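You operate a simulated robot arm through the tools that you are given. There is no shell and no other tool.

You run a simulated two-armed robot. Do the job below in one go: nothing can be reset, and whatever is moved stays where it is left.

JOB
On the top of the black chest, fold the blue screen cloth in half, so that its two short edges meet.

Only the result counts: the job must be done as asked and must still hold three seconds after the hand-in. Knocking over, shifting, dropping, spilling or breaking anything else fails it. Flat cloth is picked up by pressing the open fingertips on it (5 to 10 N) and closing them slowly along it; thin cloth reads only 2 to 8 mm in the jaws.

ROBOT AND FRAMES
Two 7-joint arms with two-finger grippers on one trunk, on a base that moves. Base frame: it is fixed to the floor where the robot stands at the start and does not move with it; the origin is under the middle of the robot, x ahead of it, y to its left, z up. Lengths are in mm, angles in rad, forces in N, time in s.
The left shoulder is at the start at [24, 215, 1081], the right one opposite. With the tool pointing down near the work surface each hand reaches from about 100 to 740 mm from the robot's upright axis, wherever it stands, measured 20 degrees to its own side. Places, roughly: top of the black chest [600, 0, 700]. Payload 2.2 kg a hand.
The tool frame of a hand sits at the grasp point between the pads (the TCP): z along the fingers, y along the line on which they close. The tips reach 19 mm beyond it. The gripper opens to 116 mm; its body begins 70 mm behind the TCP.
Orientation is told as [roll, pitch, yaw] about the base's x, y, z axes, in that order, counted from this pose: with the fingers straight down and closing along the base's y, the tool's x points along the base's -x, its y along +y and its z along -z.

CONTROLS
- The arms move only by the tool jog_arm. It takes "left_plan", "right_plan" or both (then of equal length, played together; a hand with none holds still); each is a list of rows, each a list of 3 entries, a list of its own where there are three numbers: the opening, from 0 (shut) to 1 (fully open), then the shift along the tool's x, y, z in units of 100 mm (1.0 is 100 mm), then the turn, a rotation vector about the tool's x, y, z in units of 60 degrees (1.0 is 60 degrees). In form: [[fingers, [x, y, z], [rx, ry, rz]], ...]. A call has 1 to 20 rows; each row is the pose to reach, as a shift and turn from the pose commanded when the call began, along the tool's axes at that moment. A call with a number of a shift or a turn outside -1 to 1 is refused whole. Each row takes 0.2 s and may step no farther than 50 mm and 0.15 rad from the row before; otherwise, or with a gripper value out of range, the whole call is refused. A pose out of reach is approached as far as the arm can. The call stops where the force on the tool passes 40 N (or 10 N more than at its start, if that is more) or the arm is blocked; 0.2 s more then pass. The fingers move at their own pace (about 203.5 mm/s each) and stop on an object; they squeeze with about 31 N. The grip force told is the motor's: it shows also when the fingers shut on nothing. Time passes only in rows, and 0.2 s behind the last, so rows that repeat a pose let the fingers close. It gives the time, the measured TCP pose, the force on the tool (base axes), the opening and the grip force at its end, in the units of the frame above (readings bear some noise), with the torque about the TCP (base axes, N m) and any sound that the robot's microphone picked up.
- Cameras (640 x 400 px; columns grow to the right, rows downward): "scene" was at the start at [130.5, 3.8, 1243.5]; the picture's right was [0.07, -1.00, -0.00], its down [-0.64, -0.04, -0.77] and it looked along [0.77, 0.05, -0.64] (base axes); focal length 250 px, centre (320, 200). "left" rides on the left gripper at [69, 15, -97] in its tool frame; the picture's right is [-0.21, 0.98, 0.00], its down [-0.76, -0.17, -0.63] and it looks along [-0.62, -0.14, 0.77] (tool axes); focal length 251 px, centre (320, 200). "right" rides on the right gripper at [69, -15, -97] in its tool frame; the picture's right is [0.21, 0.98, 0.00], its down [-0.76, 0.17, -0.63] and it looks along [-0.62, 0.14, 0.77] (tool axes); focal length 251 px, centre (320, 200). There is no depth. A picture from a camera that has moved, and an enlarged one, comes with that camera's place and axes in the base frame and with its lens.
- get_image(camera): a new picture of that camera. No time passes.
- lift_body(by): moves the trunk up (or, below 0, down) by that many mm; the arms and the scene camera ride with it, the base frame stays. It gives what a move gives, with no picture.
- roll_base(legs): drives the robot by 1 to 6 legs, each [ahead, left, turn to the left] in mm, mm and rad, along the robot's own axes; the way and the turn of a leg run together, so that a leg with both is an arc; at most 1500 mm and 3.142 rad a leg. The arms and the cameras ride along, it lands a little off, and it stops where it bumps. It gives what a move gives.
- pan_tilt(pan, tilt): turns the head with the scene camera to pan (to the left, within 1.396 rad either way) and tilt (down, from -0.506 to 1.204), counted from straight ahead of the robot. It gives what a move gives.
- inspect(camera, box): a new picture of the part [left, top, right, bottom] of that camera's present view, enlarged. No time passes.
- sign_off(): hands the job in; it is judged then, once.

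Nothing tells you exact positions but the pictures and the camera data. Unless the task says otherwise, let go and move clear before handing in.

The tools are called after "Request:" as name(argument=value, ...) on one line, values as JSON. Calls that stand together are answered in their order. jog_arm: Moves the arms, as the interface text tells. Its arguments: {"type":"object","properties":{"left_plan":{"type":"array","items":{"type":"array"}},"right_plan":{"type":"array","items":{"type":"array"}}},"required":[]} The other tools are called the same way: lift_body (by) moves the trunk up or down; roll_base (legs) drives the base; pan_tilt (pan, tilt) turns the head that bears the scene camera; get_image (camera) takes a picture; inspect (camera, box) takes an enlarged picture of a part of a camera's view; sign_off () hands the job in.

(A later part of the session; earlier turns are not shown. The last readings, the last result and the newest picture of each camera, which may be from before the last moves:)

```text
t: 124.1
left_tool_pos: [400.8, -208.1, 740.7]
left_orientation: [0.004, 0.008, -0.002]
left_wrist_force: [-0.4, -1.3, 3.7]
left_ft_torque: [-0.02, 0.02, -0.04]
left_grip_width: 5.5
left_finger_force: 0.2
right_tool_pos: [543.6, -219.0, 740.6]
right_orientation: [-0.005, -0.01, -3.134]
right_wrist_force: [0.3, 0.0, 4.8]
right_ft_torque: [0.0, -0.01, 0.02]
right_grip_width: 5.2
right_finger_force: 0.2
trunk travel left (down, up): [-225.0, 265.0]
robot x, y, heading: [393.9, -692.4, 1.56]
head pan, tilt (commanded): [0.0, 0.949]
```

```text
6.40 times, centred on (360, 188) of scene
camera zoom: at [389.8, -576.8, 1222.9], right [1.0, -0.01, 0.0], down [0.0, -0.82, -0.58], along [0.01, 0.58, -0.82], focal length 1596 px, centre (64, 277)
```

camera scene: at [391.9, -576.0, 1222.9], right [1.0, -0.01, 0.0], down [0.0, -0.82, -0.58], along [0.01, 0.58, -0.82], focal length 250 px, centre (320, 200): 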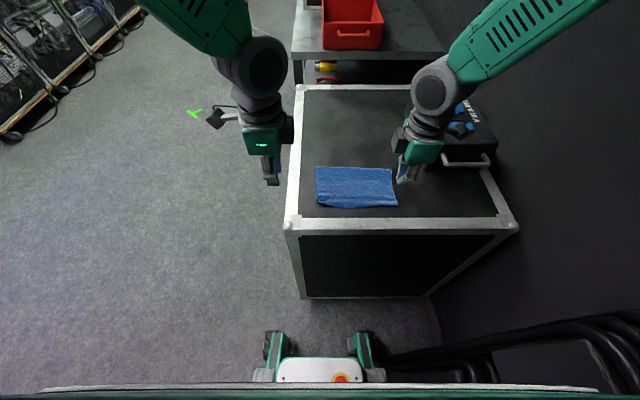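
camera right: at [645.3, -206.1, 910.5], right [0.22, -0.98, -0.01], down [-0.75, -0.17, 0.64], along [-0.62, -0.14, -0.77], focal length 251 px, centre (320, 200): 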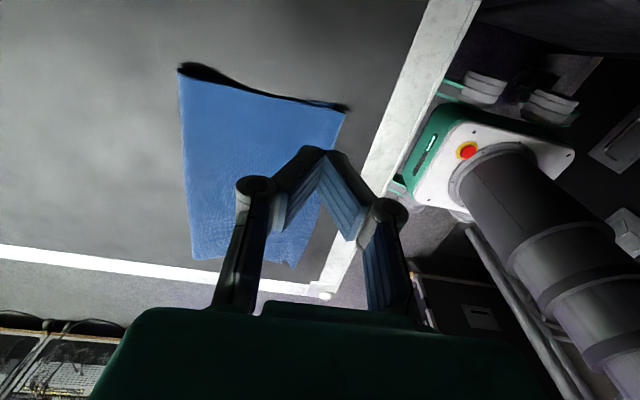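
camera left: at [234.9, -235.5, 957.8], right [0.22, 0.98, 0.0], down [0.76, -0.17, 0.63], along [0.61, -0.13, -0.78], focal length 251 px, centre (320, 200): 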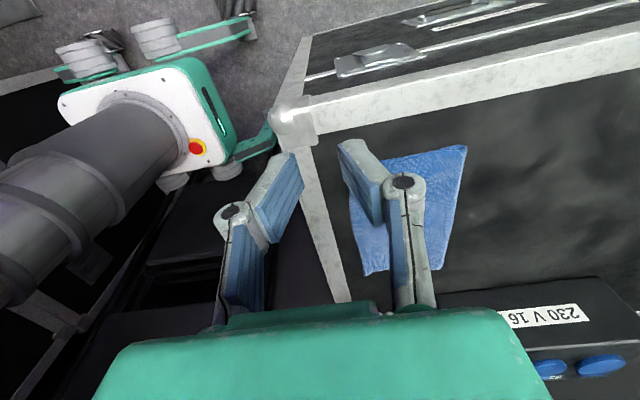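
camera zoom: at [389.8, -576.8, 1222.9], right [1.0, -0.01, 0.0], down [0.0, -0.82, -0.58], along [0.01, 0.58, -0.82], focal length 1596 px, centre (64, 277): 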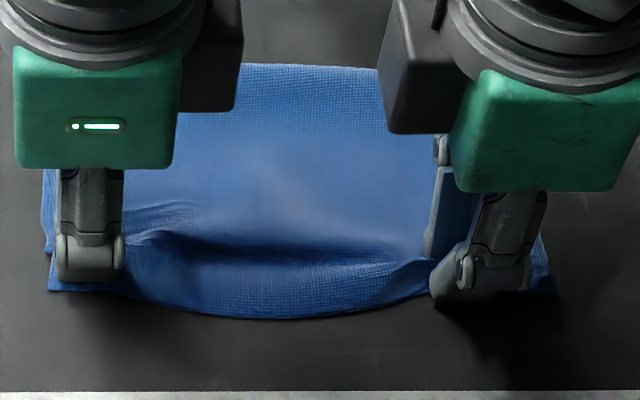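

Request:
jog_arm(left_plan=[[0.03, [0, 0.008, 0], [0, 0, 0]], [0.0, [0, 0.012, 0], [0, 0, 0]], [0.0, [0, 0.012, 0], [0, 0, 0]], [0.0, [0, 0.012, 0], [0, 0, 0]]], right_plan=[[0.03, [0, -0.008, 0], [0, 0, 0]], [0.0, [0, -0.012, 0], [0, 0, 0]], [0.0, [0, -0.012, 0], [0, 0, 0]], [0.0, [0, -0.012, 0], [0, 0, 0]]])

Request:
jog_arm(left_plan=[[0.0, [0, 0.005, -0.04], [0, 0, 0]], [0.0, [0, 0.01, -0.08], [0, 0, 0]], [0.0, [0, 0.02, -0.14], [0, 0, 0]], [0.0, [0, 0.03, -0.2], [0, 0, 0]]], right_plan=[[0.0, [0, -0.005, -0.04], [0, 0, 0]], [0.0, [0, -0.01, -0.08], [0, 0, 0]], [0.0, [0, -0.02, -0.14], [0, 0, 0]], [0.0, [0, -0.03, -0.2], [0, 0, 0]]])

Request:
inspect(camera="left", box=[200, 60, 460, 320])

Request:
inspect(camera="right", box=[180, 60, 440, 320])

Request:
inspect(camera="scene", box=[310, 158, 410, 218])

```text
t: 125.1
left_tool_pos: [401.1, -206.6, 740.0]
left_orientation: [0.004, 0.008, -0.001]
left_wrist_force: [-0.9, 1.1, 4.2]
left_ft_torque: [0.09, 0.0, 0.01]
left_grip_width: 4.1
left_finger_force: 36.2
right_tool_pos: [545.8, -217.0, 740.8]
right_orientation: [-0.007, -0.009, -3.134]
right_wrist_force: [-0.3, -1.1, 6.5]
right_ft_torque: [0.0, -0.04, 0.02]
right_grip_width: 3.1
right_finger_force: 30.8
trunk travel left (down, up): [-225.0, 265.0]
robot x, y, heading: [391.4, -691.1, 1.569]
head pan, tilt (commanded): [0.0, 0.949]
```

```text
t: 126.1
left_tool_pos: [401.7, -205.2, 760.7]
left_orientation: [0.004, 0.007, -0.003]
left_wrist_force: [0.5, 0.9, 1.2]
left_ft_torque: [-0.01, -0.02, 0.0]
left_grip_width: 2.2
left_finger_force: 29.0
right_tool_pos: [544.0, -214.3, 761.1]
right_orientation: [-0.006, -0.008, -3.135]
right_wrist_force: [-0.2, 0.0, 0.0]
right_ft_torque: [0.02, -0.01, -0.01]
right_grip_width: 2.8
right_finger_force: 31.3
trunk travel left (down, up): [-225.0, 265.0]
robot x, y, heading: [395.6, -692.3, 1.567]
head pan, tilt (commanded): [0.0, 0.949]
```

```text
1.54 times, centred on (330, 190) of left
camera zoom: at [333.4, -189.9, 856.4], right [0.22, 0.98, 0.0], down [0.76, -0.17, 0.63], along [0.61, -0.13, -0.78], focal length 387 px, centre (305, 215)
```

zoom: 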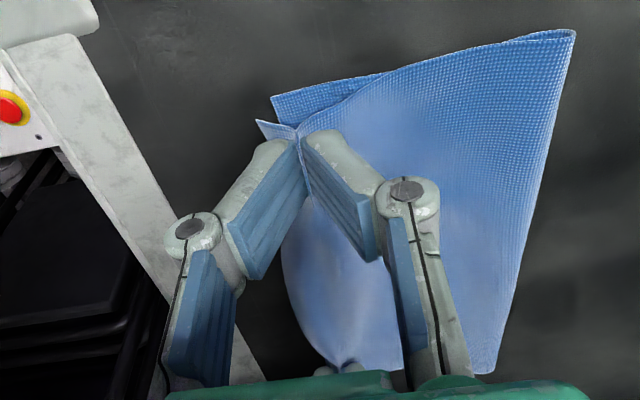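

```text
1.54 times, centred on (310, 190) of right
camera zoom: at [614.6, -197.1, 856.3], right [0.22, -0.98, -0.01], down [-0.75, -0.18, 0.64], along [-0.62, -0.14, -0.77], focal length 387 px, centre (335, 215)
```

zoom: 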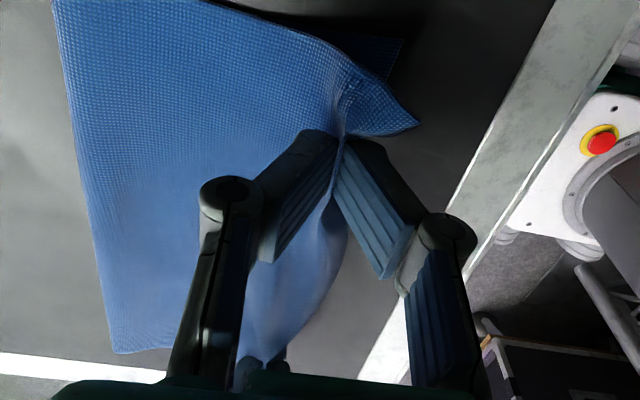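

```text
6.40 times, centred on (360, 188) of scene
camera zoom: at [390.0, -575.8, 1222.8], right [1.0, -0.01, 0.0], down [0.0, -0.82, -0.58], along [0.01, 0.58, -0.82], focal length 1596 px, centre (64, 277)
```

zoom: 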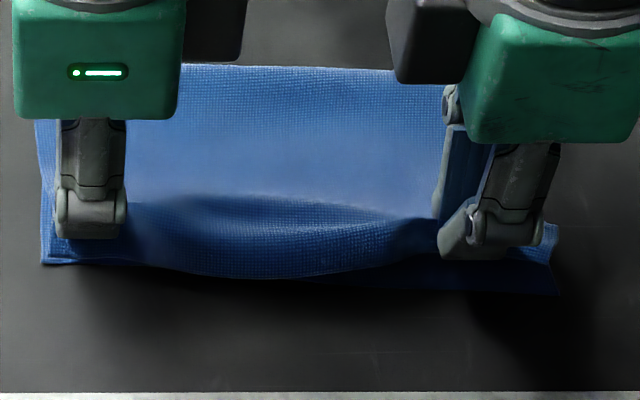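

Only the top layer is gripped, at 2.2 and 2.8 mm, and the bottom layer stays on the chest. I'll raise the top half in an arc and check, before re-laying it further back.

Request:
jog_arm(left_plan=[[0.0, [0, 0.02, -0.1], [0, 0, 0]], [0.0, [0, 0.06, -0.2], [0, 0, 0]], [0.0, [0, 0.13, -0.3], [0, 0, 0]], [0.0, [0, 0.22, -0.385], [0, 0, 0]], [0.0, [0, 0.33, -0.46], [0, 0, 0]], [0.0, [0, 0.45, -0.515], [0, 0, 0]], [0.0, [0, 0.56, -0.55], [0, 0, 0]], [0.0, [0, 0.66, -0.57], [0, 0, 0]]], right_plan=[[0.0, [0, -0.02, -0.11], [0, 0, 0]], [0.0, [0, -0.06, -0.22], [0, 0, 0]], [0.0, [0, -0.12, -0.33], [0, 0, 0]], [0.0, [0, -0.2, -0.43], [0, 0, 0]], [0.0, [0, -0.3, -0.52], [0, 0, 0]], [0.0, [0, -0.4, -0.585], [0, 0, 0]], [0.0, [0, -0.5, -0.63], [0, 0, 0]], [0.0, [0, -0.59, -0.657], [0, 0, 0]]])

Request:
inspect(camera="scene", box=[300, 130, 420, 220])

Request:
get_image(camera="left")

```text
t: 127.9
left_tool_pos: [401.8, -138.1, 818.2]
left_orientation: [0.004, 0.008, 0.0]
left_wrist_force: [1.0, 0.3, -0.7]
left_ft_torque: [-0.01, 0.04, 0.01]
left_grip_width: 4.0
left_finger_force: 34.9
right_tool_pos: [543.1, -154.4, 826.0]
right_orientation: [-0.004, -0.008, -3.134]
right_wrist_force: [-0.2, 0.3, 0.0]
right_ft_torque: [-0.01, -0.02, 0.01]
right_grip_width: 2.4
right_finger_force: 26.6
trunk travel left (down, up): [-225.0, 265.0]
robot x, y, heading: [390.6, -692.7, 1.567]
head pan, tilt (commanded): [0.0, 0.949]
```

```text
4.44 times, centred on (360, 175) of scene
camera zoom: at [390.2, -574.8, 1222.7], right [1.0, -0.01, 0.0], down [0.0, -0.82, -0.58], along [0.01, 0.58, -0.82], focal length 1109 px, centre (142, 311)
```

zoom: 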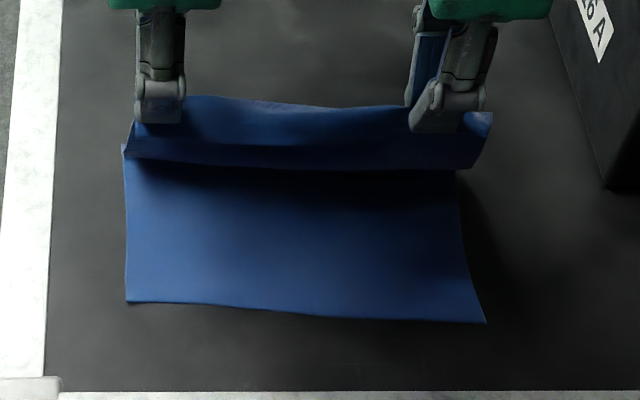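

```text
taken
camera left: at [333.4, -124.6, 913.1], right [0.22, 0.98, 0.0], down [0.76, -0.17, 0.63], along [0.61, -0.13, -0.78], focal length 251 px, centre (320, 200)
```

left: 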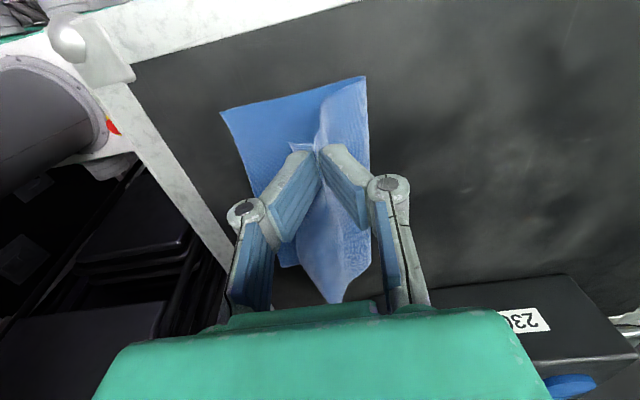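

The bottom half is fully visible now: near edge from [388,−210] to [586,−226], lying flat. I'll re-lay the top so its edge meets that line, by lowering along the matching arc.

Request:
jog_arm(left_plan=[[0.0, [0, -0.064, 0.04], [0, 0, 0]], [0.0, [0, -0.128, 0.088], [0, 0, 0]], [0.0, [0, -0.185, 0.14], [0, 0, 0]], [0.0, [0, -0.238, 0.198], [0, 0, 0]], [0.0, [0, -0.285, 0.26], [0, 0, 0]], [0.0, [0, -0.327, 0.325], [0, 0, 0]], [0.0, [0, -0.362, 0.395], [0, 0, 0]], [0.0, [0, -0.392, 0.466], [0, 0, 0]], [0.0, [0, -0.412, 0.53], [0, 0, 0]], [0.0, [0, -0.427, 0.585], [0, 0, 0]], [0.0, [0, -0.441, 0.65], [0, 0, 0]]], right_plan=[[0.0, [0, 0.073, 0.042], [0, 0, 0]], [0.0, [0, 0.146, 0.092], [0, 0, 0]], [0.0, [0.005, 0.21, 0.15], [0, 0, 0]], [0.0, [0.01, 0.268, 0.214], [0, 0, 0]], [0.0, [0.015, 0.32, 0.284], [0, 0, 0]], [0.0, [0.02, 0.367, 0.355], [0, 0, 0]], [0.0, [0.02, 0.406, 0.433], [0, 0, 0]], [0.0, [0.02, 0.44, 0.511], [0, 0, 0]], [0.0, [0.02, 0.46, 0.58], [0, 0, 0]], [0.0, [0.02, 0.478, 0.644], [0, 0, 0]], [0.0, [0.02, 0.493, 0.72], [0, 0, 0]]])

Request:
inspect(camera="scene", box=[310, 158, 410, 218])

Request:
inspect(camera="left", box=[200, 60, 460, 320])

Request:
inspect(camera="right", box=[180, 60, 440, 320])

```text
t: 130.3
left_tool_pos: [403.7, -182.3, 752.2]
left_orientation: [0.003, 0.006, -0.002]
left_wrist_force: [0.7, 0.5, 0.0]
left_ft_torque: [0.0, -0.01, -0.01]
left_grip_width: 2.3
left_finger_force: 25.9
right_tool_pos: [547.0, -204.8, 754.1]
right_orientation: [-0.005, -0.01, -3.134]
right_wrist_force: [-0.6, 1.1, 0.5]
right_ft_torque: [0.03, -0.04, -0.03]
right_grip_width: 3.4
right_finger_force: 31.5
trunk travel left (down, up): [-225.0, 265.0]
robot x, y, heading: [393.3, -695.8, 1.564]
head pan, tilt (commanded): [0.0, 0.949]
```

```text
6.40 times, centred on (360, 188) of scene
camera zoom: at [390.2, -575.3, 1222.7], right [1.0, -0.01, 0.0], down [0.0, -0.82, -0.58], along [0.01, 0.58, -0.82], focal length 1596 px, centre (64, 277)
```

zoom: 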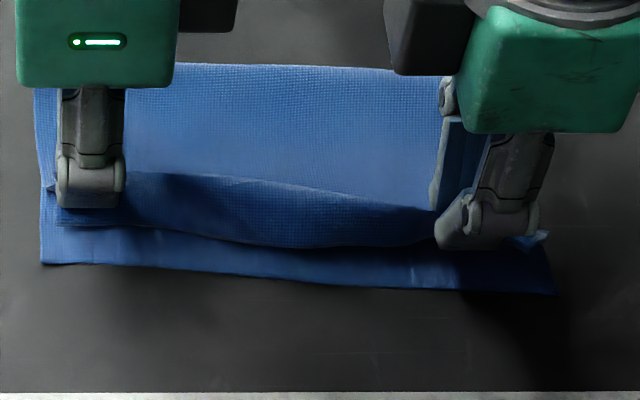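

```text
1.54 times, centred on (330, 190) of left
camera zoom: at [334.0, -168.6, 847.6], right [0.22, 0.98, 0.0], down [0.76, -0.17, 0.63], along [0.61, -0.13, -0.78], focal length 387 px, centre (305, 215)
```

zoom: 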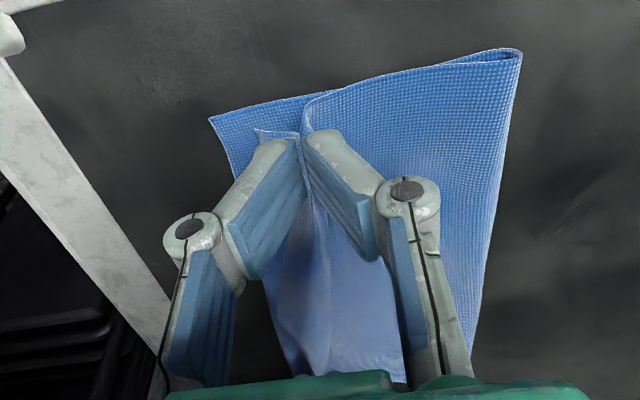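

```text
1.54 times, centred on (310, 190) of right
camera zoom: at [616.1, -187.8, 850.2], right [0.22, -0.98, -0.01], down [-0.75, -0.17, 0.64], along [-0.62, -0.14, -0.77], focal length 387 px, centre (335, 215)
```

zoom: 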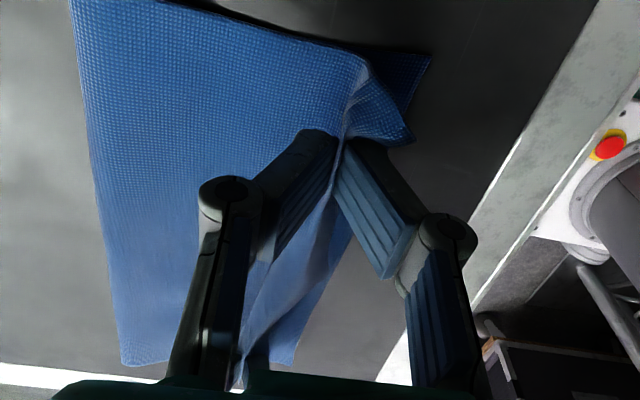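

The strip now lies on the correct outer side, so no hem will form. I'll lower the last few millimetres and open slowly.

Request:
jog_arm(left_plan=[[0.0, [0, -0.002, 0.03], [0, 0, 0]], [0.0, [0, -0.004, 0.06], [0, 0, 0]], [0.0, [0, -0.005, 0.085], [0, 0, 0]], [0.0, [0, -0.005, 0.085], [0, 0, 0]]], right_plan=[[0.0, [0, 0.002, 0.035], [0, 0, 0]], [0.0, [0, 0.003, 0.07], [0, 0, 0]], [0.0, [0, 0.004, 0.1], [0, 0, 0]], [0.0, [0, 0.004, 0.1], [0, 0, 0]]])

Request:
jog_arm(left_plan=[[0.04, [0, 0, 0], [0, 0, 0]], [0.07, [0, 0, 0], [0, 0, 0]], [0.1, [0, 0, 0], [0, 0, 0]], [0.14, [0, 0, 0], [0, 0, 0]], [0.18, [0, 0, 0], [0, 0, 0]], [0.22, [0, 0, 0], [0, 0, 0]]], right_plan=[[0.04, [0, 0, 0], [0, 0, 0]], [0.07, [0, 0, 0], [0, 0, 0]], [0.1, [0, 0, 0], [0, 0, 0]], [0.14, [0, 0, 0], [0, 0, 0]], [0.18, [0, 0, 0], [0, 0, 0]], [0.22, [0, 0, 0], [0, 0, 0]]])

Request:
inspect(camera="scene", box=[310, 158, 410, 218])

Request:
inspect(camera="left", box=[200, 60, 460, 320])

Request:
inspect(camera="right", box=[180, 60, 440, 320])

```text
t: 131.3
left_tool_pos: [401.0, -184.5, 744.1]
left_orientation: [0.005, 0.008, -0.002]
left_wrist_force: [0.7, -1.2, -0.8]
left_ft_torque: [0.08, 0.01, 0.02]
left_grip_width: 3.6
left_finger_force: 34.8
right_tool_pos: [545.9, -205.0, 745.1]
right_orientation: [-0.005, -0.009, -3.135]
right_wrist_force: [0.6, 1.5, 0.2]
right_ft_torque: [0.03, -0.02, -0.05]
right_grip_width: 3.7
right_finger_force: 33.3
trunk travel left (down, up): [-225.0, 265.0]
robot x, y, heading: [393.0, -693.1, 1.562]
head pan, tilt (commanded): [0.0, 0.949]
```

```text
t: 132.7
left_tool_pos: [400.8, -183.8, 744.8]
left_orientation: [0.003, 0.007, 0.0]
left_wrist_force: [-0.2, 0.7, 0.0]
left_ft_torque: [0.0, -0.01, 0.0]
left_grip_width: 25.2
left_finger_force: 0.1
right_tool_pos: [545.9, -204.3, 744.6]
right_orientation: [-0.005, -0.009, -3.135]
right_wrist_force: [-0.2, 0.3, -0.3]
right_ft_torque: [-0.01, 0.01, 0.0]
right_grip_width: 25.1
right_finger_force: 0.1
trunk travel left (down, up): [-225.0, 265.0]
robot x, y, heading: [391.8, -690.9, 1.565]
head pan, tilt (commanded): [0.0, 0.949]
```

```text
6.40 times, centred on (360, 188) of scene
camera zoom: at [390.3, -575.4, 1222.8], right [1.0, -0.01, 0.0], down [0.0, -0.82, -0.58], along [0.01, 0.58, -0.82], focal length 1596 px, centre (64, 277)
```

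zoom: 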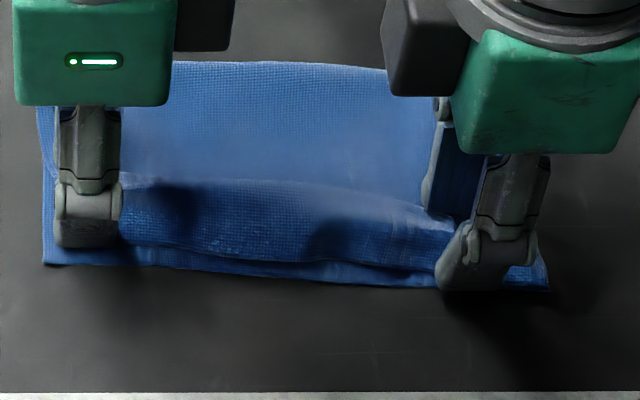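

```text
1.54 times, centred on (330, 190) of left
camera zoom: at [333.1, -169.2, 839.2], right [0.22, 0.98, 0.0], down [0.76, -0.17, 0.63], along [0.61, -0.13, -0.78], focal length 387 px, centre (305, 215)
```

zoom: 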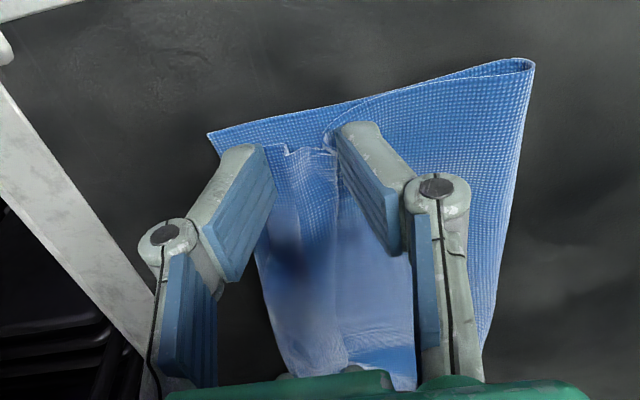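

```text
1.54 times, centred on (310, 190) of right
camera zoom: at [616.7, -188.1, 840.2], right [0.22, -0.98, -0.01], down [-0.75, -0.17, 0.64], along [-0.62, -0.14, -0.77], focal length 387 px, centre (335, 215)
```

zoom: 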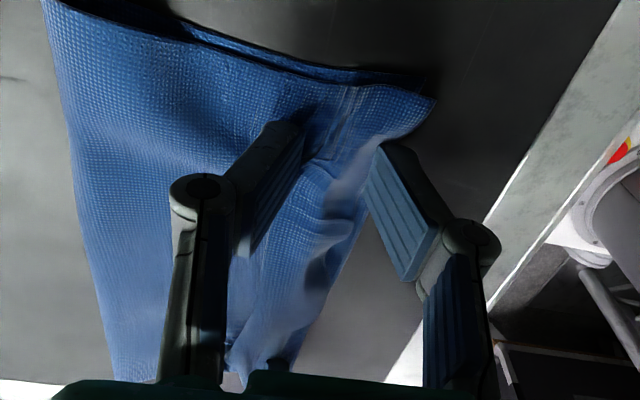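

Released. I'll lift both hands straight up and away and look at the result.

Request:
jog_arm(left_plan=[[0.25, [0, 0, -0.1], [0, 0, 0]], [0.25, [0, 0, -0.25], [0, 0, 0]], [0.25, [0, 0, -0.45], [0, 0, 0]], [0.25, [0.1, 0, -0.65], [0, 0, 0]], [0.25, [0.3, 0, -0.8], [0, 0, 0]], [0.25, [0.5, 0, -0.9], [0, 0, 0]], [0.25, [0.7, 0, -0.9], [0, 0, 0]], [0.25, [0.9, 0, -0.9], [0, 0, 0]]], right_plan=[[0.25, [0, 0, -0.1], [0, 0, 0]], [0.25, [0, 0, -0.25], [0, 0, 0]], [0.25, [0, 0, -0.4], [0, 0, 0]], [0.25, [0.03, 0, -0.6], [0, 0, 0]], [0.25, [0.1, 0, -0.75], [0, 0, 0]], [0.25, [0.2, 0, -0.8], [0, 0, 0]], [0.25, [0.3, 0, -0.8], [0, 0, 0]], [0.25, [0.4, 0, -0.8], [0, 0, 0]]])

Request:
inspect(camera="scene", box=[310, 158, 410, 218])

Request:
get_image(camera="right")

Request:
get_image(camera="left")

```text
t: 134.5
left_tool_pos: [310.8, -182.3, 835.5]
left_orientation: [0.003, 0.006, -0.004]
left_wrist_force: [-0.6, 0.0, -0.2]
left_ft_torque: [0.03, -0.01, -0.01]
left_grip_width: 28.9
left_finger_force: 0.1
right_tool_pos: [586.6, -205.6, 822.5]
right_orientation: [-0.006, -0.009, -3.136]
right_wrist_force: [0.1, -0.3, -0.3]
right_ft_torque: [0.0, 0.01, 0.0]
right_grip_width: 29.0
right_finger_force: 0.1
trunk travel left (down, up): [-225.0, 265.0]
robot x, y, heading: [391.6, -694.3, 1.568]
head pan, tilt (commanded): [0.0, 0.949]
```

```text
6.40 times, centred on (360, 188) of scene
camera zoom: at [389.7, -575.7, 1222.8], right [1.0, -0.01, 0.0], down [0.0, -0.82, -0.58], along [0.01, 0.58, -0.82], focal length 1596 px, centre (64, 277)
```

zoom: 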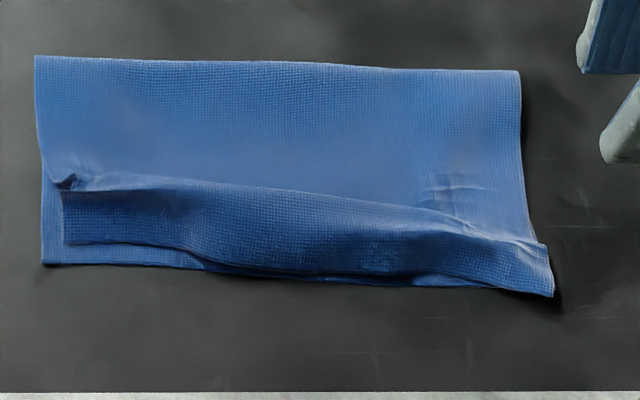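

```text
taken
camera right: at [657.2, -188.6, 918.9], right [0.22, -0.98, -0.01], down [-0.75, -0.17, 0.64], along [-0.62, -0.14, -0.77], focal length 251 px, centre (320, 200)
```

right: 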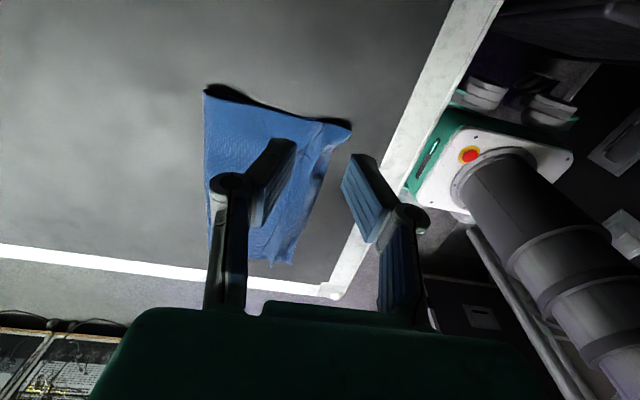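

```text
taken
camera left: at [243.4, -168.5, 931.3], right [0.22, 0.98, 0.0], down [0.76, -0.17, 0.63], along [0.61, -0.13, -0.78], focal length 251 px, centre (320, 200)
```

left: 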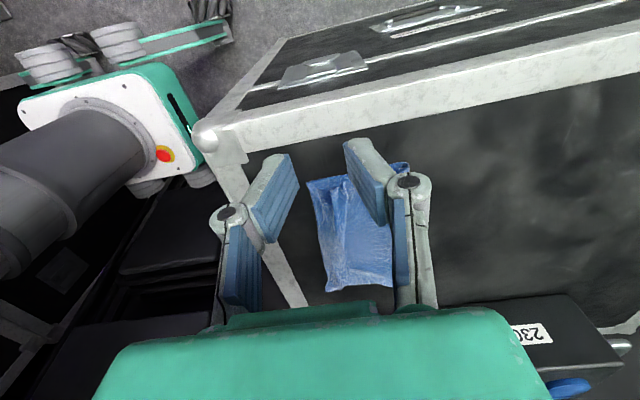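

The edges nearly meet now: the left end is 7 mm short, the middle matches, and the right end is 3 mm over. But there is slack in a pleat about 25 mm behind the edge. I'll smooth it toward the crease one hand at a time, with the near finger pressing on both edges to hold them while the far finger opens and drags the slack away. I'll start at the left.

Request:
jog_arm(left_plan=[[0.3, [-0.12, 0.01, 0.05], [0, 0, 0]], [0.3, [-0.24, 0.02, 0.12], [0, 0, 0]], [0.3, [-0.36, 0.03, 0.2], [0, 0, 0]], [0.3, [-0.48, 0.04, 0.3], [0, 0, 0]], [0.3, [-0.6, 0.05, 0.4], [0, 0, 0]], [0.3, [-0.72, 0.06, 0.52], [0, 0, 0]], [0.3, [-0.84, 0.07, 0.64], [0, 0, 0]], [0.3, [-0.95, 0.08, 0.75], [0, 0, 0]]])

Request:
jog_arm(left_plan=[[0.3, [0, 0, 0.04], [0, 0, 0]], [0.3, [0, 0, 0.08], [0, 0, 0]], [0.3, [0, 0, 0.12], [0, 0, 0]], [0.3, [0, 0, 0.12], [0, 0, 0]]])

Request:
inspect(camera="scene", box=[310, 158, 410, 218])

Request:
inspect(camera="left", box=[200, 60, 460, 320])

```text
t: 136.3
left_tool_pos: [407.5, -174.2, 757.8]
left_orientation: [0.004, 0.007, -0.001]
left_wrist_force: [0.2, 0.4, -0.4]
left_ft_torque: [0.0, 0.0, -0.03]
left_grip_width: 34.8
left_finger_force: 0.2
right_tool_pos: [587.9, -204.4, 822.7]
right_orientation: [-0.005, -0.009, -3.133]
right_wrist_force: [-0.2, 0.3, 0.0]
right_ft_torque: [-0.03, -0.02, 0.0]
right_grip_width: 28.9
right_finger_force: 0.1
trunk travel left (down, up): [-225.0, 265.0]
robot x, y, heading: [390.7, -694.2, 1.565]
head pan, tilt (commanded): [0.0, 0.949]
```

```text
t: 137.3
left_tool_pos: [407.4, -175.6, 746.3]
left_orientation: [0.003, 0.006, -0.001]
left_wrist_force: [0.0, -0.3, 0.3]
left_ft_torque: [0.03, 0.0, -0.03]
left_grip_width: 34.9
left_finger_force: 0.1
right_tool_pos: [586.4, -205.6, 822.1]
right_orientation: [-0.006, -0.009, -3.135]
right_wrist_force: [0.2, 0.4, 0.3]
right_ft_torque: [0.01, 0.04, -0.02]
right_grip_width: 28.9
right_finger_force: 0.0
trunk travel left (down, up): [-225.0, 265.0]
robot x, y, heading: [393.9, -690.7, 1.564]
head pan, tilt (commanded): [0.0, 0.949]
```

```text
6.40 times, centred on (360, 188) of scene
camera zoom: at [390.7, -575.6, 1222.8], right [1.0, -0.01, 0.0], down [0.0, -0.82, -0.58], along [0.01, 0.58, -0.82], focal length 1596 px, centre (64, 277)
```

zoom: 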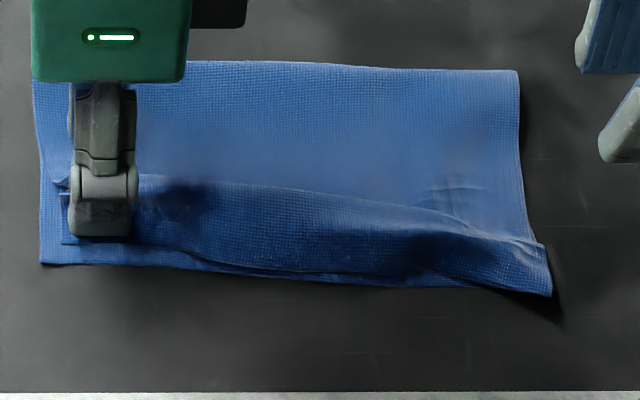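

```text
1.54 times, centred on (330, 190) of left
camera zoom: at [339.0, -160.8, 841.6], right [0.22, 0.98, 0.0], down [0.76, -0.17, 0.63], along [0.61, -0.13, -0.78], focal length 387 px, centre (305, 215)
```

zoom: 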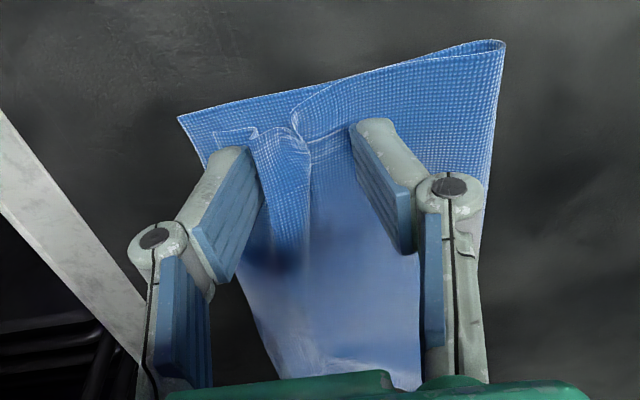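

The near finger is over the edge strip and the far finger is behind the pleat. I'll press down to a few newtons.

Request:
jog_arm(left_plan=[[0.3, [0, 0, 0.01], [0, 0, 0]], [0.3, [0, 0, 0.02], [0, 0, 0]], [0.3, [0, 0, 0.03], [0, 0, 0]]])

Request:
jog_arm(left_plan=[[0.3, [0, 0, 0.01], [0, 0, 0]]])

Request:
jog_arm(left_plan=[[0.3, [0, 0, 0.005], [0, 0, 0]]])

```text
t: 138.1
left_tool_pos: [405.9, -175.9, 741.9]
left_orientation: [0.006, 0.008, -0.001]
left_wrist_force: [-0.2, 0.4, 1.0]
left_ft_torque: [-0.02, 0.0, 0.02]
left_grip_width: 34.9
left_finger_force: 0.1
right_tool_pos: [587.1, -205.8, 822.6]
right_orientation: [-0.006, -0.008, -3.136]
right_wrist_force: [0.1, 0.5, 0.0]
right_ft_torque: [0.04, 0.01, 0.02]
right_grip_width: 29.2
right_finger_force: 0.0
trunk travel left (down, up): [-225.0, 265.0]
robot x, y, heading: [397.0, -687.1, 1.567]
head pan, tilt (commanded): [0.0, 0.949]
```

```text
t: 138.5
left_tool_pos: [407.2, -176.3, 741.5]
left_orientation: [0.006, 0.007, -0.002]
left_wrist_force: [0.4, 0.7, 0.9]
left_ft_torque: [-0.05, 0.02, 0.01]
left_grip_width: 34.8
left_finger_force: 0.0
right_tool_pos: [587.7, -205.8, 822.3]
right_orientation: [-0.006, -0.009, -3.135]
right_wrist_force: [0.1, 0.5, -0.1]
right_ft_torque: [-0.04, -0.01, 0.02]
right_grip_width: 28.9
right_finger_force: 0.1
trunk travel left (down, up): [-225.0, 265.0]
robot x, y, heading: [393.0, -690.5, 1.564]
head pan, tilt (commanded): [0.0, 0.949]
```

```text
t: 138.9
left_tool_pos: [405.9, -174.8, 742.1]
left_orientation: [0.008, 0.007, -0.002]
left_wrist_force: [1.2, -0.9, 2.4]
left_ft_torque: [-0.11, -0.02, 0.01]
left_grip_width: 35.1
left_finger_force: 0.4
right_tool_pos: [586.1, -205.0, 823.0]
right_orientation: [-0.005, -0.008, -3.135]
right_wrist_force: [0.0, 0.4, 0.0]
right_ft_torque: [0.02, -0.01, 0.0]
right_grip_width: 28.9
right_finger_force: 0.3
trunk travel left (down, up): [-225.0, 265.0]
robot x, y, heading: [392.6, -686.2, 1.568]
head pan, tilt (commanded): [0.0, 0.949]
```

Request:
jog_arm(left_plan=[[0.3, [0, 0, 0.006], [0, 0, 0]], [0.33, [0, 0.0174, 0.006], [0, 0, 0]], [0.36, [0, 0.0348, 0.006], [0, 0, 0]], [0.39, [0, 0.0522, 0.006], [0, 0, 0]], [0.42, [0, 0.0696, 0.006], [0, 0, 0]], [0.45, [0, 0.087, 0.006], [0, 0, 0]]])

Request:
inspect(camera="scene", box=[310, 158, 410, 218])

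Request:
inspect(camera="left", box=[180, 60, 460, 320])

```text
t: 140.3
left_tool_pos: [406.7, -166.3, 741.5]
left_orientation: [0.002, 0.006, 0.0]
left_wrist_force: [0.8, -0.4, 1.9]
left_ft_torque: [-0.07, -0.02, 0.01]
left_grip_width: 52.5
left_finger_force: 0.6
right_tool_pos: [587.2, -205.8, 823.3]
right_orientation: [-0.006, -0.007, -3.135]
right_wrist_force: [0.3, -0.1, -0.3]
right_ft_torque: [-0.05, 0.02, 0.01]
right_grip_width: 29.1
right_finger_force: 0.1
trunk travel left (down, up): [-225.0, 265.0]
robot x, y, heading: [389.1, -691.3, 1.565]
head pan, tilt (commanded): [0.0, 0.949]
```

```text
6.40 times, centred on (360, 188) of scene
camera zoom: at [390.6, -575.8, 1222.8], right [1.0, -0.01, 0.0], down [0.0, -0.82, -0.58], along [0.01, 0.58, -0.82], focal length 1596 px, centre (64, 277)
```

zoom: 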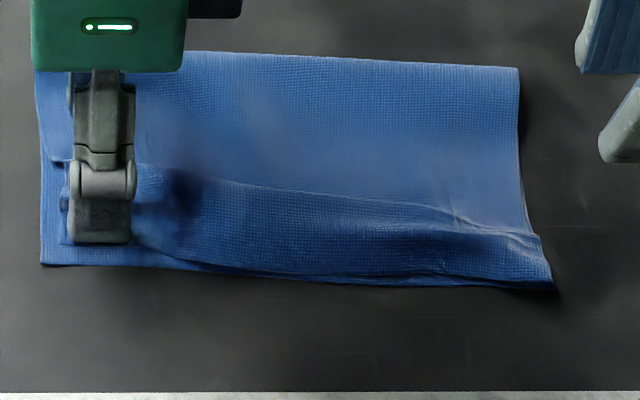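

```text
1.54 times, centred on (320, 190) of left
camera zoom: at [338.8, -151.9, 837.2], right [0.22, 0.98, 0.0], down [0.76, -0.17, 0.63], along [0.61, -0.13, -0.78], focal length 387 px, centre (320, 215)
```

zoom: 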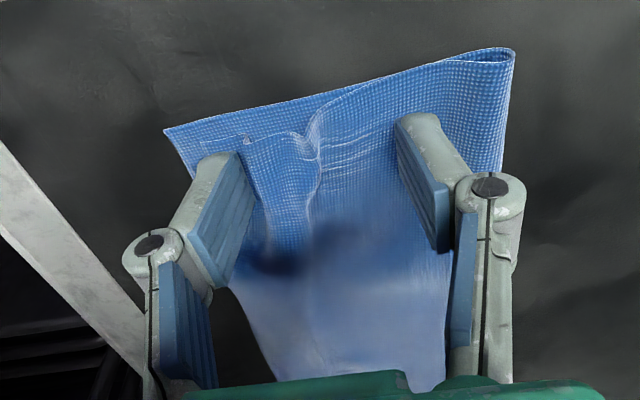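

It's working: the pleat is being pulled toward the crease while the bottom corner stays put. I'll keep opening.

Request:
jog_arm(left_plan=[[0.48, [0, 0.0174, 0.003], [0, 0, 0]], [0.51, [0, 0.0348, 0.003], [0, 0, 0]], [0.54, [0, 0.0522, 0.003], [0, 0, 0]], [0.57, [0, 0.0696, 0.003], [0, 0, 0]], [0.6, [0, 0.087, 0.003], [0, 0, 0]], [0.63, [0, 0.1044, 0.003], [0, 0, 0]], [0.66, [0, 0.1218, 0.003], [0, 0, 0]]])

Request:
inspect(camera="scene", box=[310, 158, 410, 218])

Request:
inspect(camera="left", box=[180, 60, 460, 320])

```text
t: 141.9
left_tool_pos: [407.1, -153.8, 742.1]
left_orientation: [0.003, 0.006, -0.001]
left_wrist_force: [-0.6, 0.8, 0.0]
left_ft_torque: [-0.02, 0.02, -0.01]
left_grip_width: 76.7
left_finger_force: 0.0
right_tool_pos: [586.8, -204.9, 822.3]
right_orientation: [-0.007, -0.008, -3.135]
right_wrist_force: [1.2, 0.4, -0.6]
right_ft_torque: [0.0, 0.0, 0.0]
right_grip_width: 28.9
right_finger_force: 0.1
trunk travel left (down, up): [-225.0, 265.0]
robot x, y, heading: [391.9, -691.3, 1.566]
head pan, tilt (commanded): [0.0, 0.949]
```

```text
6.40 times, centred on (360, 188) of scene
camera zoom: at [390.7, -575.4, 1222.8], right [1.0, -0.01, 0.0], down [0.0, -0.82, -0.58], along [0.01, 0.58, -0.82], focal length 1596 px, centre (64, 277)
```

zoom: 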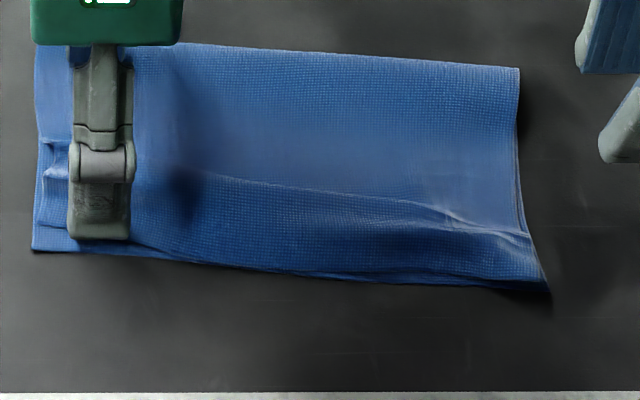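

```text
1.54 times, centred on (320, 190) of left
camera zoom: at [338.6, -139.7, 837.3], right [0.22, 0.98, 0.0], down [0.76, -0.17, 0.63], along [0.61, -0.13, -0.78], focal length 387 px, centre (320, 215)
```

zoom: 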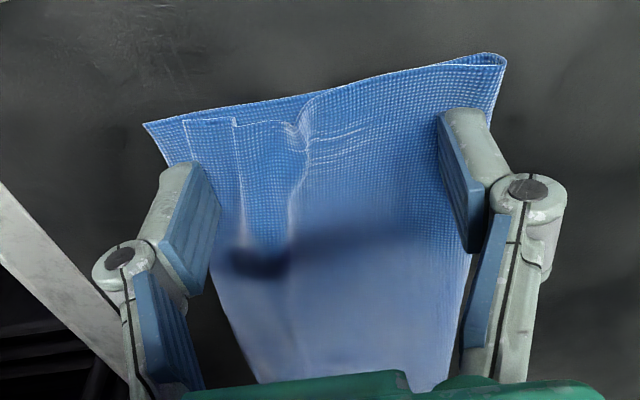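

Request:
jog_arm(left_plan=[[0.66, [0, 0, -0.1], [0, 0, 0]], [0.66, [0, 0, -0.25], [0, 0, 0]], [0.6, [0, 0, -0.45], [0, 0, 0]], [0.5, [0.1, 0, -0.65], [0, 0, 0]], [0.4, [0.3, 0, -0.75], [0, 0, 0]], [0.3, [0.5, 0, -0.75], [0, 0, 0]], [0.3, [0.7, 0, -0.75], [0, 0, 0]], [0.3, [0.9, 0, -0.75], [0, 0, 0]]])

Request:
inspect(camera="scene", box=[310, 158, 410, 218])

Request:
get_image(camera="left")

```text
t: 143.7
left_tool_pos: [316.3, -154.4, 817.8]
left_orientation: [0.003, 0.007, -0.003]
left_wrist_force: [-1.0, -0.4, 0.0]
left_ft_torque: [-0.01, 0.0, -0.01]
left_grip_width: 34.8
left_finger_force: 0.0
right_tool_pos: [587.2, -206.4, 823.1]
right_orientation: [-0.005, -0.008, -3.133]
right_wrist_force: [0.3, 0.4, 0.5]
right_ft_torque: [0.01, -0.04, 0.0]
right_grip_width: 28.9
right_finger_force: 0.0
trunk travel left (down, up): [-225.0, 265.0]
robot x, y, heading: [396.0, -692.8, 1.564]
head pan, tilt (commanded): [0.0, 0.949]
```

```text
6.40 times, centred on (360, 188) of scene
camera zoom: at [389.2, -575.5, 1222.7], right [1.0, -0.01, 0.01], down [0.0, -0.82, -0.58], along [0.01, 0.58, -0.82], focal length 1596 px, centre (64, 277)
```

zoom: 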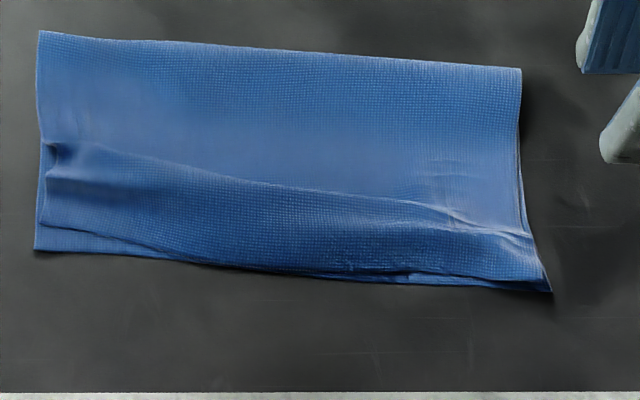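

```text
taken
camera left: at [247.6, -140.4, 912.8], right [0.22, 0.98, 0.0], down [0.76, -0.17, 0.63], along [0.61, -0.13, -0.78], focal length 251 px, centre (320, 200)
```

left: 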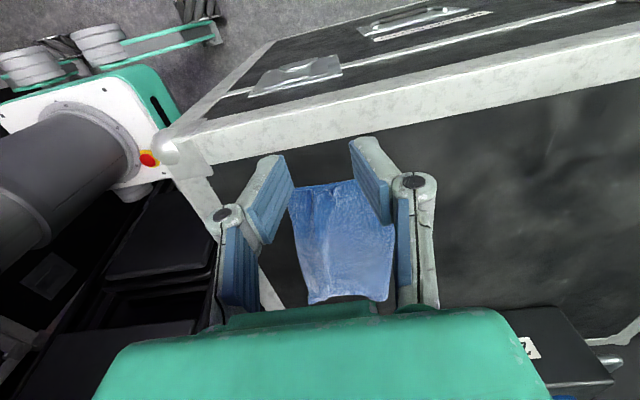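

The crease moved back and the middle and right edges now meet. At the left the top edge is about 10 mm short, with a small pleat left. I'll spread that pleat outward, keeping the far finger still while the near finger draws the edge toward the bottom edge.

Request:
jog_arm(left_plan=[[0.26, [-0.11, -0.013, 0.04], [0, 0, 0]], [0.26, [-0.22, -0.026, 0.1], [0, 0, 0]], [0.26, [-0.33, -0.04, 0.18], [0, 0, 0]], [0.26, [-0.44, -0.053, 0.28], [0, 0, 0]], [0.26, [-0.55, -0.066, 0.38], [0, 0, 0]], [0.26, [-0.66, -0.08, 0.48], [0, 0, 0]], [0.26, [-0.77, -0.093, 0.58], [0, 0, 0]], [0.26, [-0.885, -0.106, 0.68], [0, 0, 0]]])

Request:
jog_arm(left_plan=[[0.26, [0, 0, 0.03], [0, 0, 0]], [0.26, [0, 0, 0.06], [0, 0, 0]], [0.26, [0, 0, 0.07], [0, 0, 0]], [0.26, [0, 0, 0.07], [0, 0, 0]]])

Request:
inspect(camera="left", box=[180, 60, 460, 320])

Request:
inspect(camera="scene", box=[310, 158, 410, 218])

```text
t: 145.5
left_tool_pos: [404.3, -164.9, 747.7]
left_orientation: [0.003, 0.005, -0.002]
left_wrist_force: [-0.2, 0.1, -0.4]
left_ft_torque: [-0.01, -0.03, 0.02]
left_grip_width: 30.1
left_finger_force: 0.1
right_tool_pos: [587.0, -205.2, 823.1]
right_orientation: [-0.004, -0.009, -3.136]
right_wrist_force: [0.3, 0.6, 0.0]
right_ft_torque: [-0.02, 0.04, 0.01]
right_grip_width: 29.0
right_finger_force: 0.0
trunk travel left (down, up): [-225.0, 265.0]
robot x, y, heading: [389.7, -689.0, 1.561]
head pan, tilt (commanded): [0.0, 0.949]
```

```text
t: 146.5
left_tool_pos: [405.1, -165.5, 741.9]
left_orientation: [0.007, 0.007, -0.002]
left_wrist_force: [-0.1, 0.3, 4.7]
left_ft_torque: [-0.07, 0.02, 0.01]
left_grip_width: 30.0
left_finger_force: 0.1
right_tool_pos: [587.3, -205.4, 823.4]
right_orientation: [-0.006, -0.01, -3.133]
right_wrist_force: [-0.4, 1.0, -0.2]
right_ft_torque: [0.02, 0.03, -0.02]
right_grip_width: 29.2
right_finger_force: 0.1
trunk travel left (down, up): [-225.0, 265.0]
robot x, y, heading: [393.4, -691.6, 1.56]
head pan, tilt (commanded): [0.0, 0.949]
```

```text
1.54 times, centred on (320, 190) of left
camera zoom: at [336.8, -150.1, 837.3], right [0.22, 0.98, 0.0], down [0.76, -0.17, 0.63], along [0.61, -0.13, -0.78], focal length 387 px, centre (320, 215)
```

zoom: 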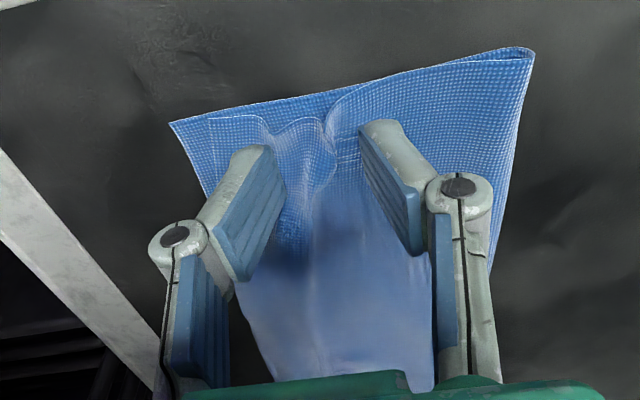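

```text
6.40 times, centred on (360, 188) of scene
camera zoom: at [390.5, -576.0, 1222.9], right [1.0, -0.01, 0.0], down [0.0, -0.82, -0.58], along [0.01, 0.58, -0.82], focal length 1596 px, centre (64, 277)
```

zoom: 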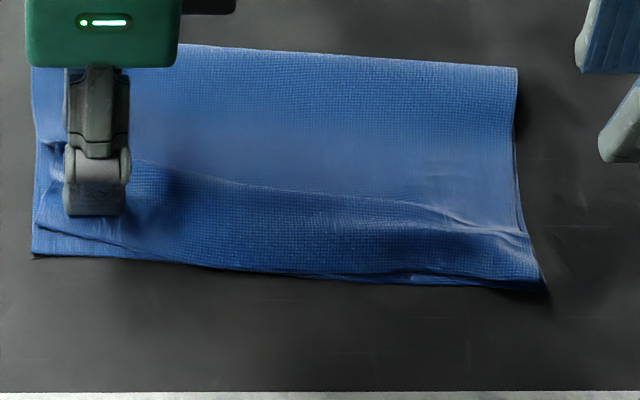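

Request:
jog_arm(left_plan=[[0.28, [0, -0.0116, 0], [0, 0, 0]], [0.3, [0, -0.0232, 0], [0, 0, 0]], [0.32, [0, -0.0348, 0], [0, 0, 0]], [0.34, [0, -0.0464, 0], [0, 0, 0]], [0.36, [0, -0.058, 0], [0, 0, 0]], [0.38, [0, -0.0696, 0], [0, 0, 0]]])

Request:
inspect(camera="left", box=[180, 60, 460, 320])

Request:
inspect(camera="scene", box=[310, 158, 410, 218])

```text
t: 147.9
left_tool_pos: [404.3, -171.9, 741.7]
left_orientation: [0.006, 0.007, -0.002]
left_wrist_force: [0.4, 1.1, 5.8]
left_ft_torque: [0.0, 0.0, 0.03]
left_grip_width: 44.3
left_finger_force: 0.0
right_tool_pos: [587.4, -205.0, 823.3]
right_orientation: [-0.004, -0.008, -3.136]
right_wrist_force: [-0.8, -0.8, 0.8]
right_ft_torque: [-0.02, -0.01, -0.02]
right_grip_width: 29.0
right_finger_force: 0.0
trunk travel left (down, up): [-225.0, 265.0]
robot x, y, heading: [393.1, -690.1, 1.566]
head pan, tilt (commanded): [0.0, 0.949]
```

```text
1.54 times, centred on (320, 190) of left
camera zoom: at [336.4, -157.5, 837.0], right [0.22, 0.98, 0.0], down [0.76, -0.17, 0.63], along [0.61, -0.13, -0.78], focal length 387 px, centre (320, 215)
```

zoom: 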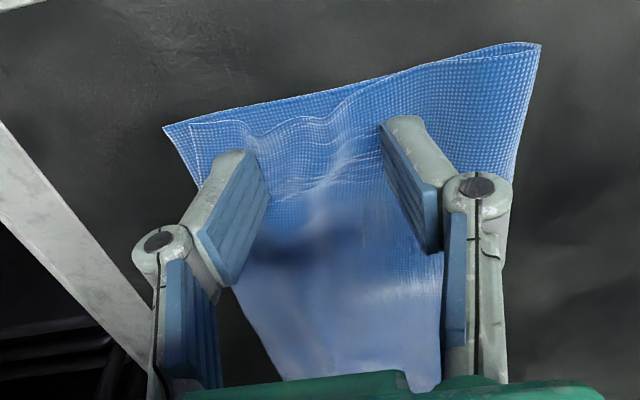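

```text
6.40 times, centred on (360, 188) of scene
camera zoom: at [390.6, -576.0, 1222.9], right [1.0, -0.01, 0.0], down [0.0, -0.82, -0.58], along [0.01, 0.58, -0.82], focal length 1596 px, centre (64, 277)
```

zoom: 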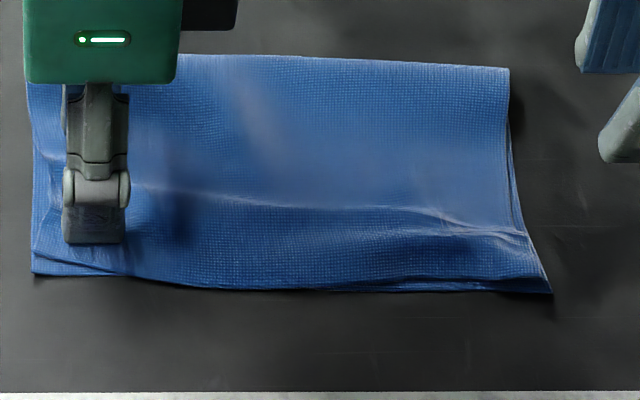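

The left pleat is nearly gone. I'll spread a little more to bring the top edge out to the bottom edge.

Request:
jog_arm(left_plan=[[0.4, [0, -0.0116, 0], [0, 0, 0]], [0.42, [0, -0.0232, 0], [0, 0, 0]], [0.44, [0, -0.0348, 0], [0, 0, 0]], [0.46, [0, -0.0464, 0], [0, 0, 0]]])

Request:
jog_arm(left_plan=[[0.46, [0, 0, -0.1], [0, 0, 0]], [0.46, [0, 0, -0.25], [0, 0, 0]], [0.46, [0, 0, -0.45], [0, 0, 0]], [0.4, [0.1, 0, -0.65], [0, 0, 0]], [0.3, [0.3, 0, -0.75], [0, 0, 0]], [0.3, [0.5, 0, -0.75], [0, 0, 0]], [0.3, [0.7, 0, -0.75], [0, 0, 0]], [0.3, [0.9, 0, -0.75], [0, 0, 0]]])

Request:
inspect(camera="scene", box=[310, 158, 410, 218])

Request:
inspect(camera="left", box=[260, 150, 440, 320])

```text
t: 148.9
left_tool_pos: [404.9, -175.4, 741.2]
left_orientation: [0.006, 0.007, -0.003]
left_wrist_force: [0.0, 0.8, 3.9]
left_ft_torque: [-0.06, -0.02, -0.01]
left_grip_width: 52.8
left_finger_force: 0.1
right_tool_pos: [587.2, -205.0, 822.7]
right_orientation: [-0.006, -0.008, -3.134]
right_wrist_force: [-1.0, -0.1, 0.1]
right_ft_torque: [0.03, 0.0, -0.02]
right_grip_width: 29.0
right_finger_force: 0.0
trunk travel left (down, up): [-225.0, 265.0]
robot x, y, heading: [392.9, -691.6, 1.562]
head pan, tilt (commanded): [0.0, 0.949]
```

```text
t: 150.7
left_tool_pos: [313.7, -177.1, 817.7]
left_orientation: [0.003, 0.005, -0.001]
left_wrist_force: [-0.1, -0.9, 0.0]
left_ft_torque: [0.02, -0.01, 0.02]
left_grip_width: 34.8
left_finger_force: 0.1
right_tool_pos: [585.6, -205.7, 823.0]
right_orientation: [-0.004, -0.009, -3.135]
right_wrist_force: [-0.5, 0.5, 0.4]
right_ft_torque: [-0.03, 0.0, -0.01]
right_grip_width: 28.9
right_finger_force: 0.0
trunk travel left (down, up): [-225.0, 265.0]
robot x, y, heading: [392.5, -689.4, 1.564]
head pan, tilt (commanded): [0.0, 0.949]
```

```text
6.40 times, centred on (360, 188) of scene
camera zoom: at [389.1, -575.6, 1222.7], right [1.0, -0.01, 0.01], down [0.0, -0.82, -0.58], along [0.01, 0.58, -0.82], focal length 1596 px, centre (64, 277)
```

zoom: 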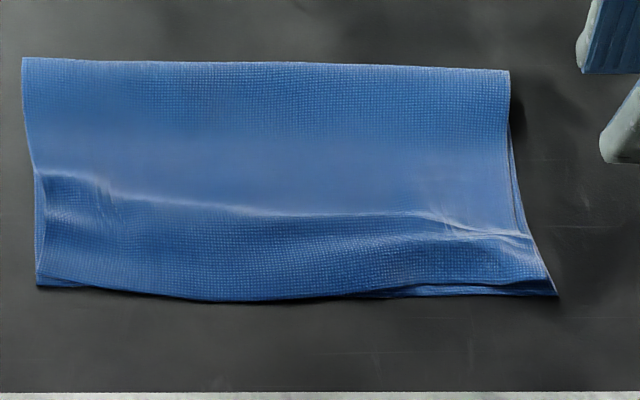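

```text
2.35 times, centred on (350, 235) of left
camera zoom: at [245.8, -161.2, 912.6], right [0.22, 0.98, 0.0], down [0.76, -0.17, 0.63], along [0.61, -0.13, -0.78], focal length 592 px, centre (249, 118)
```

zoom: 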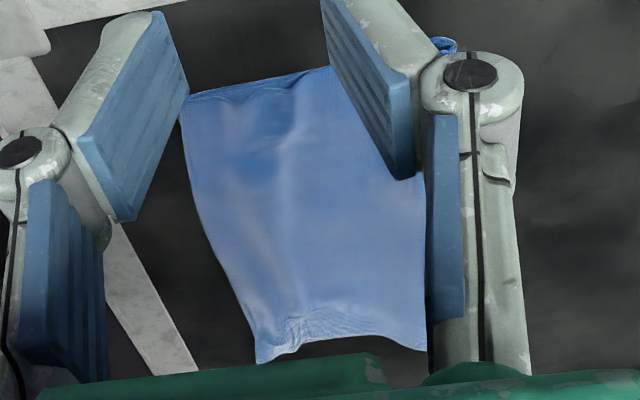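

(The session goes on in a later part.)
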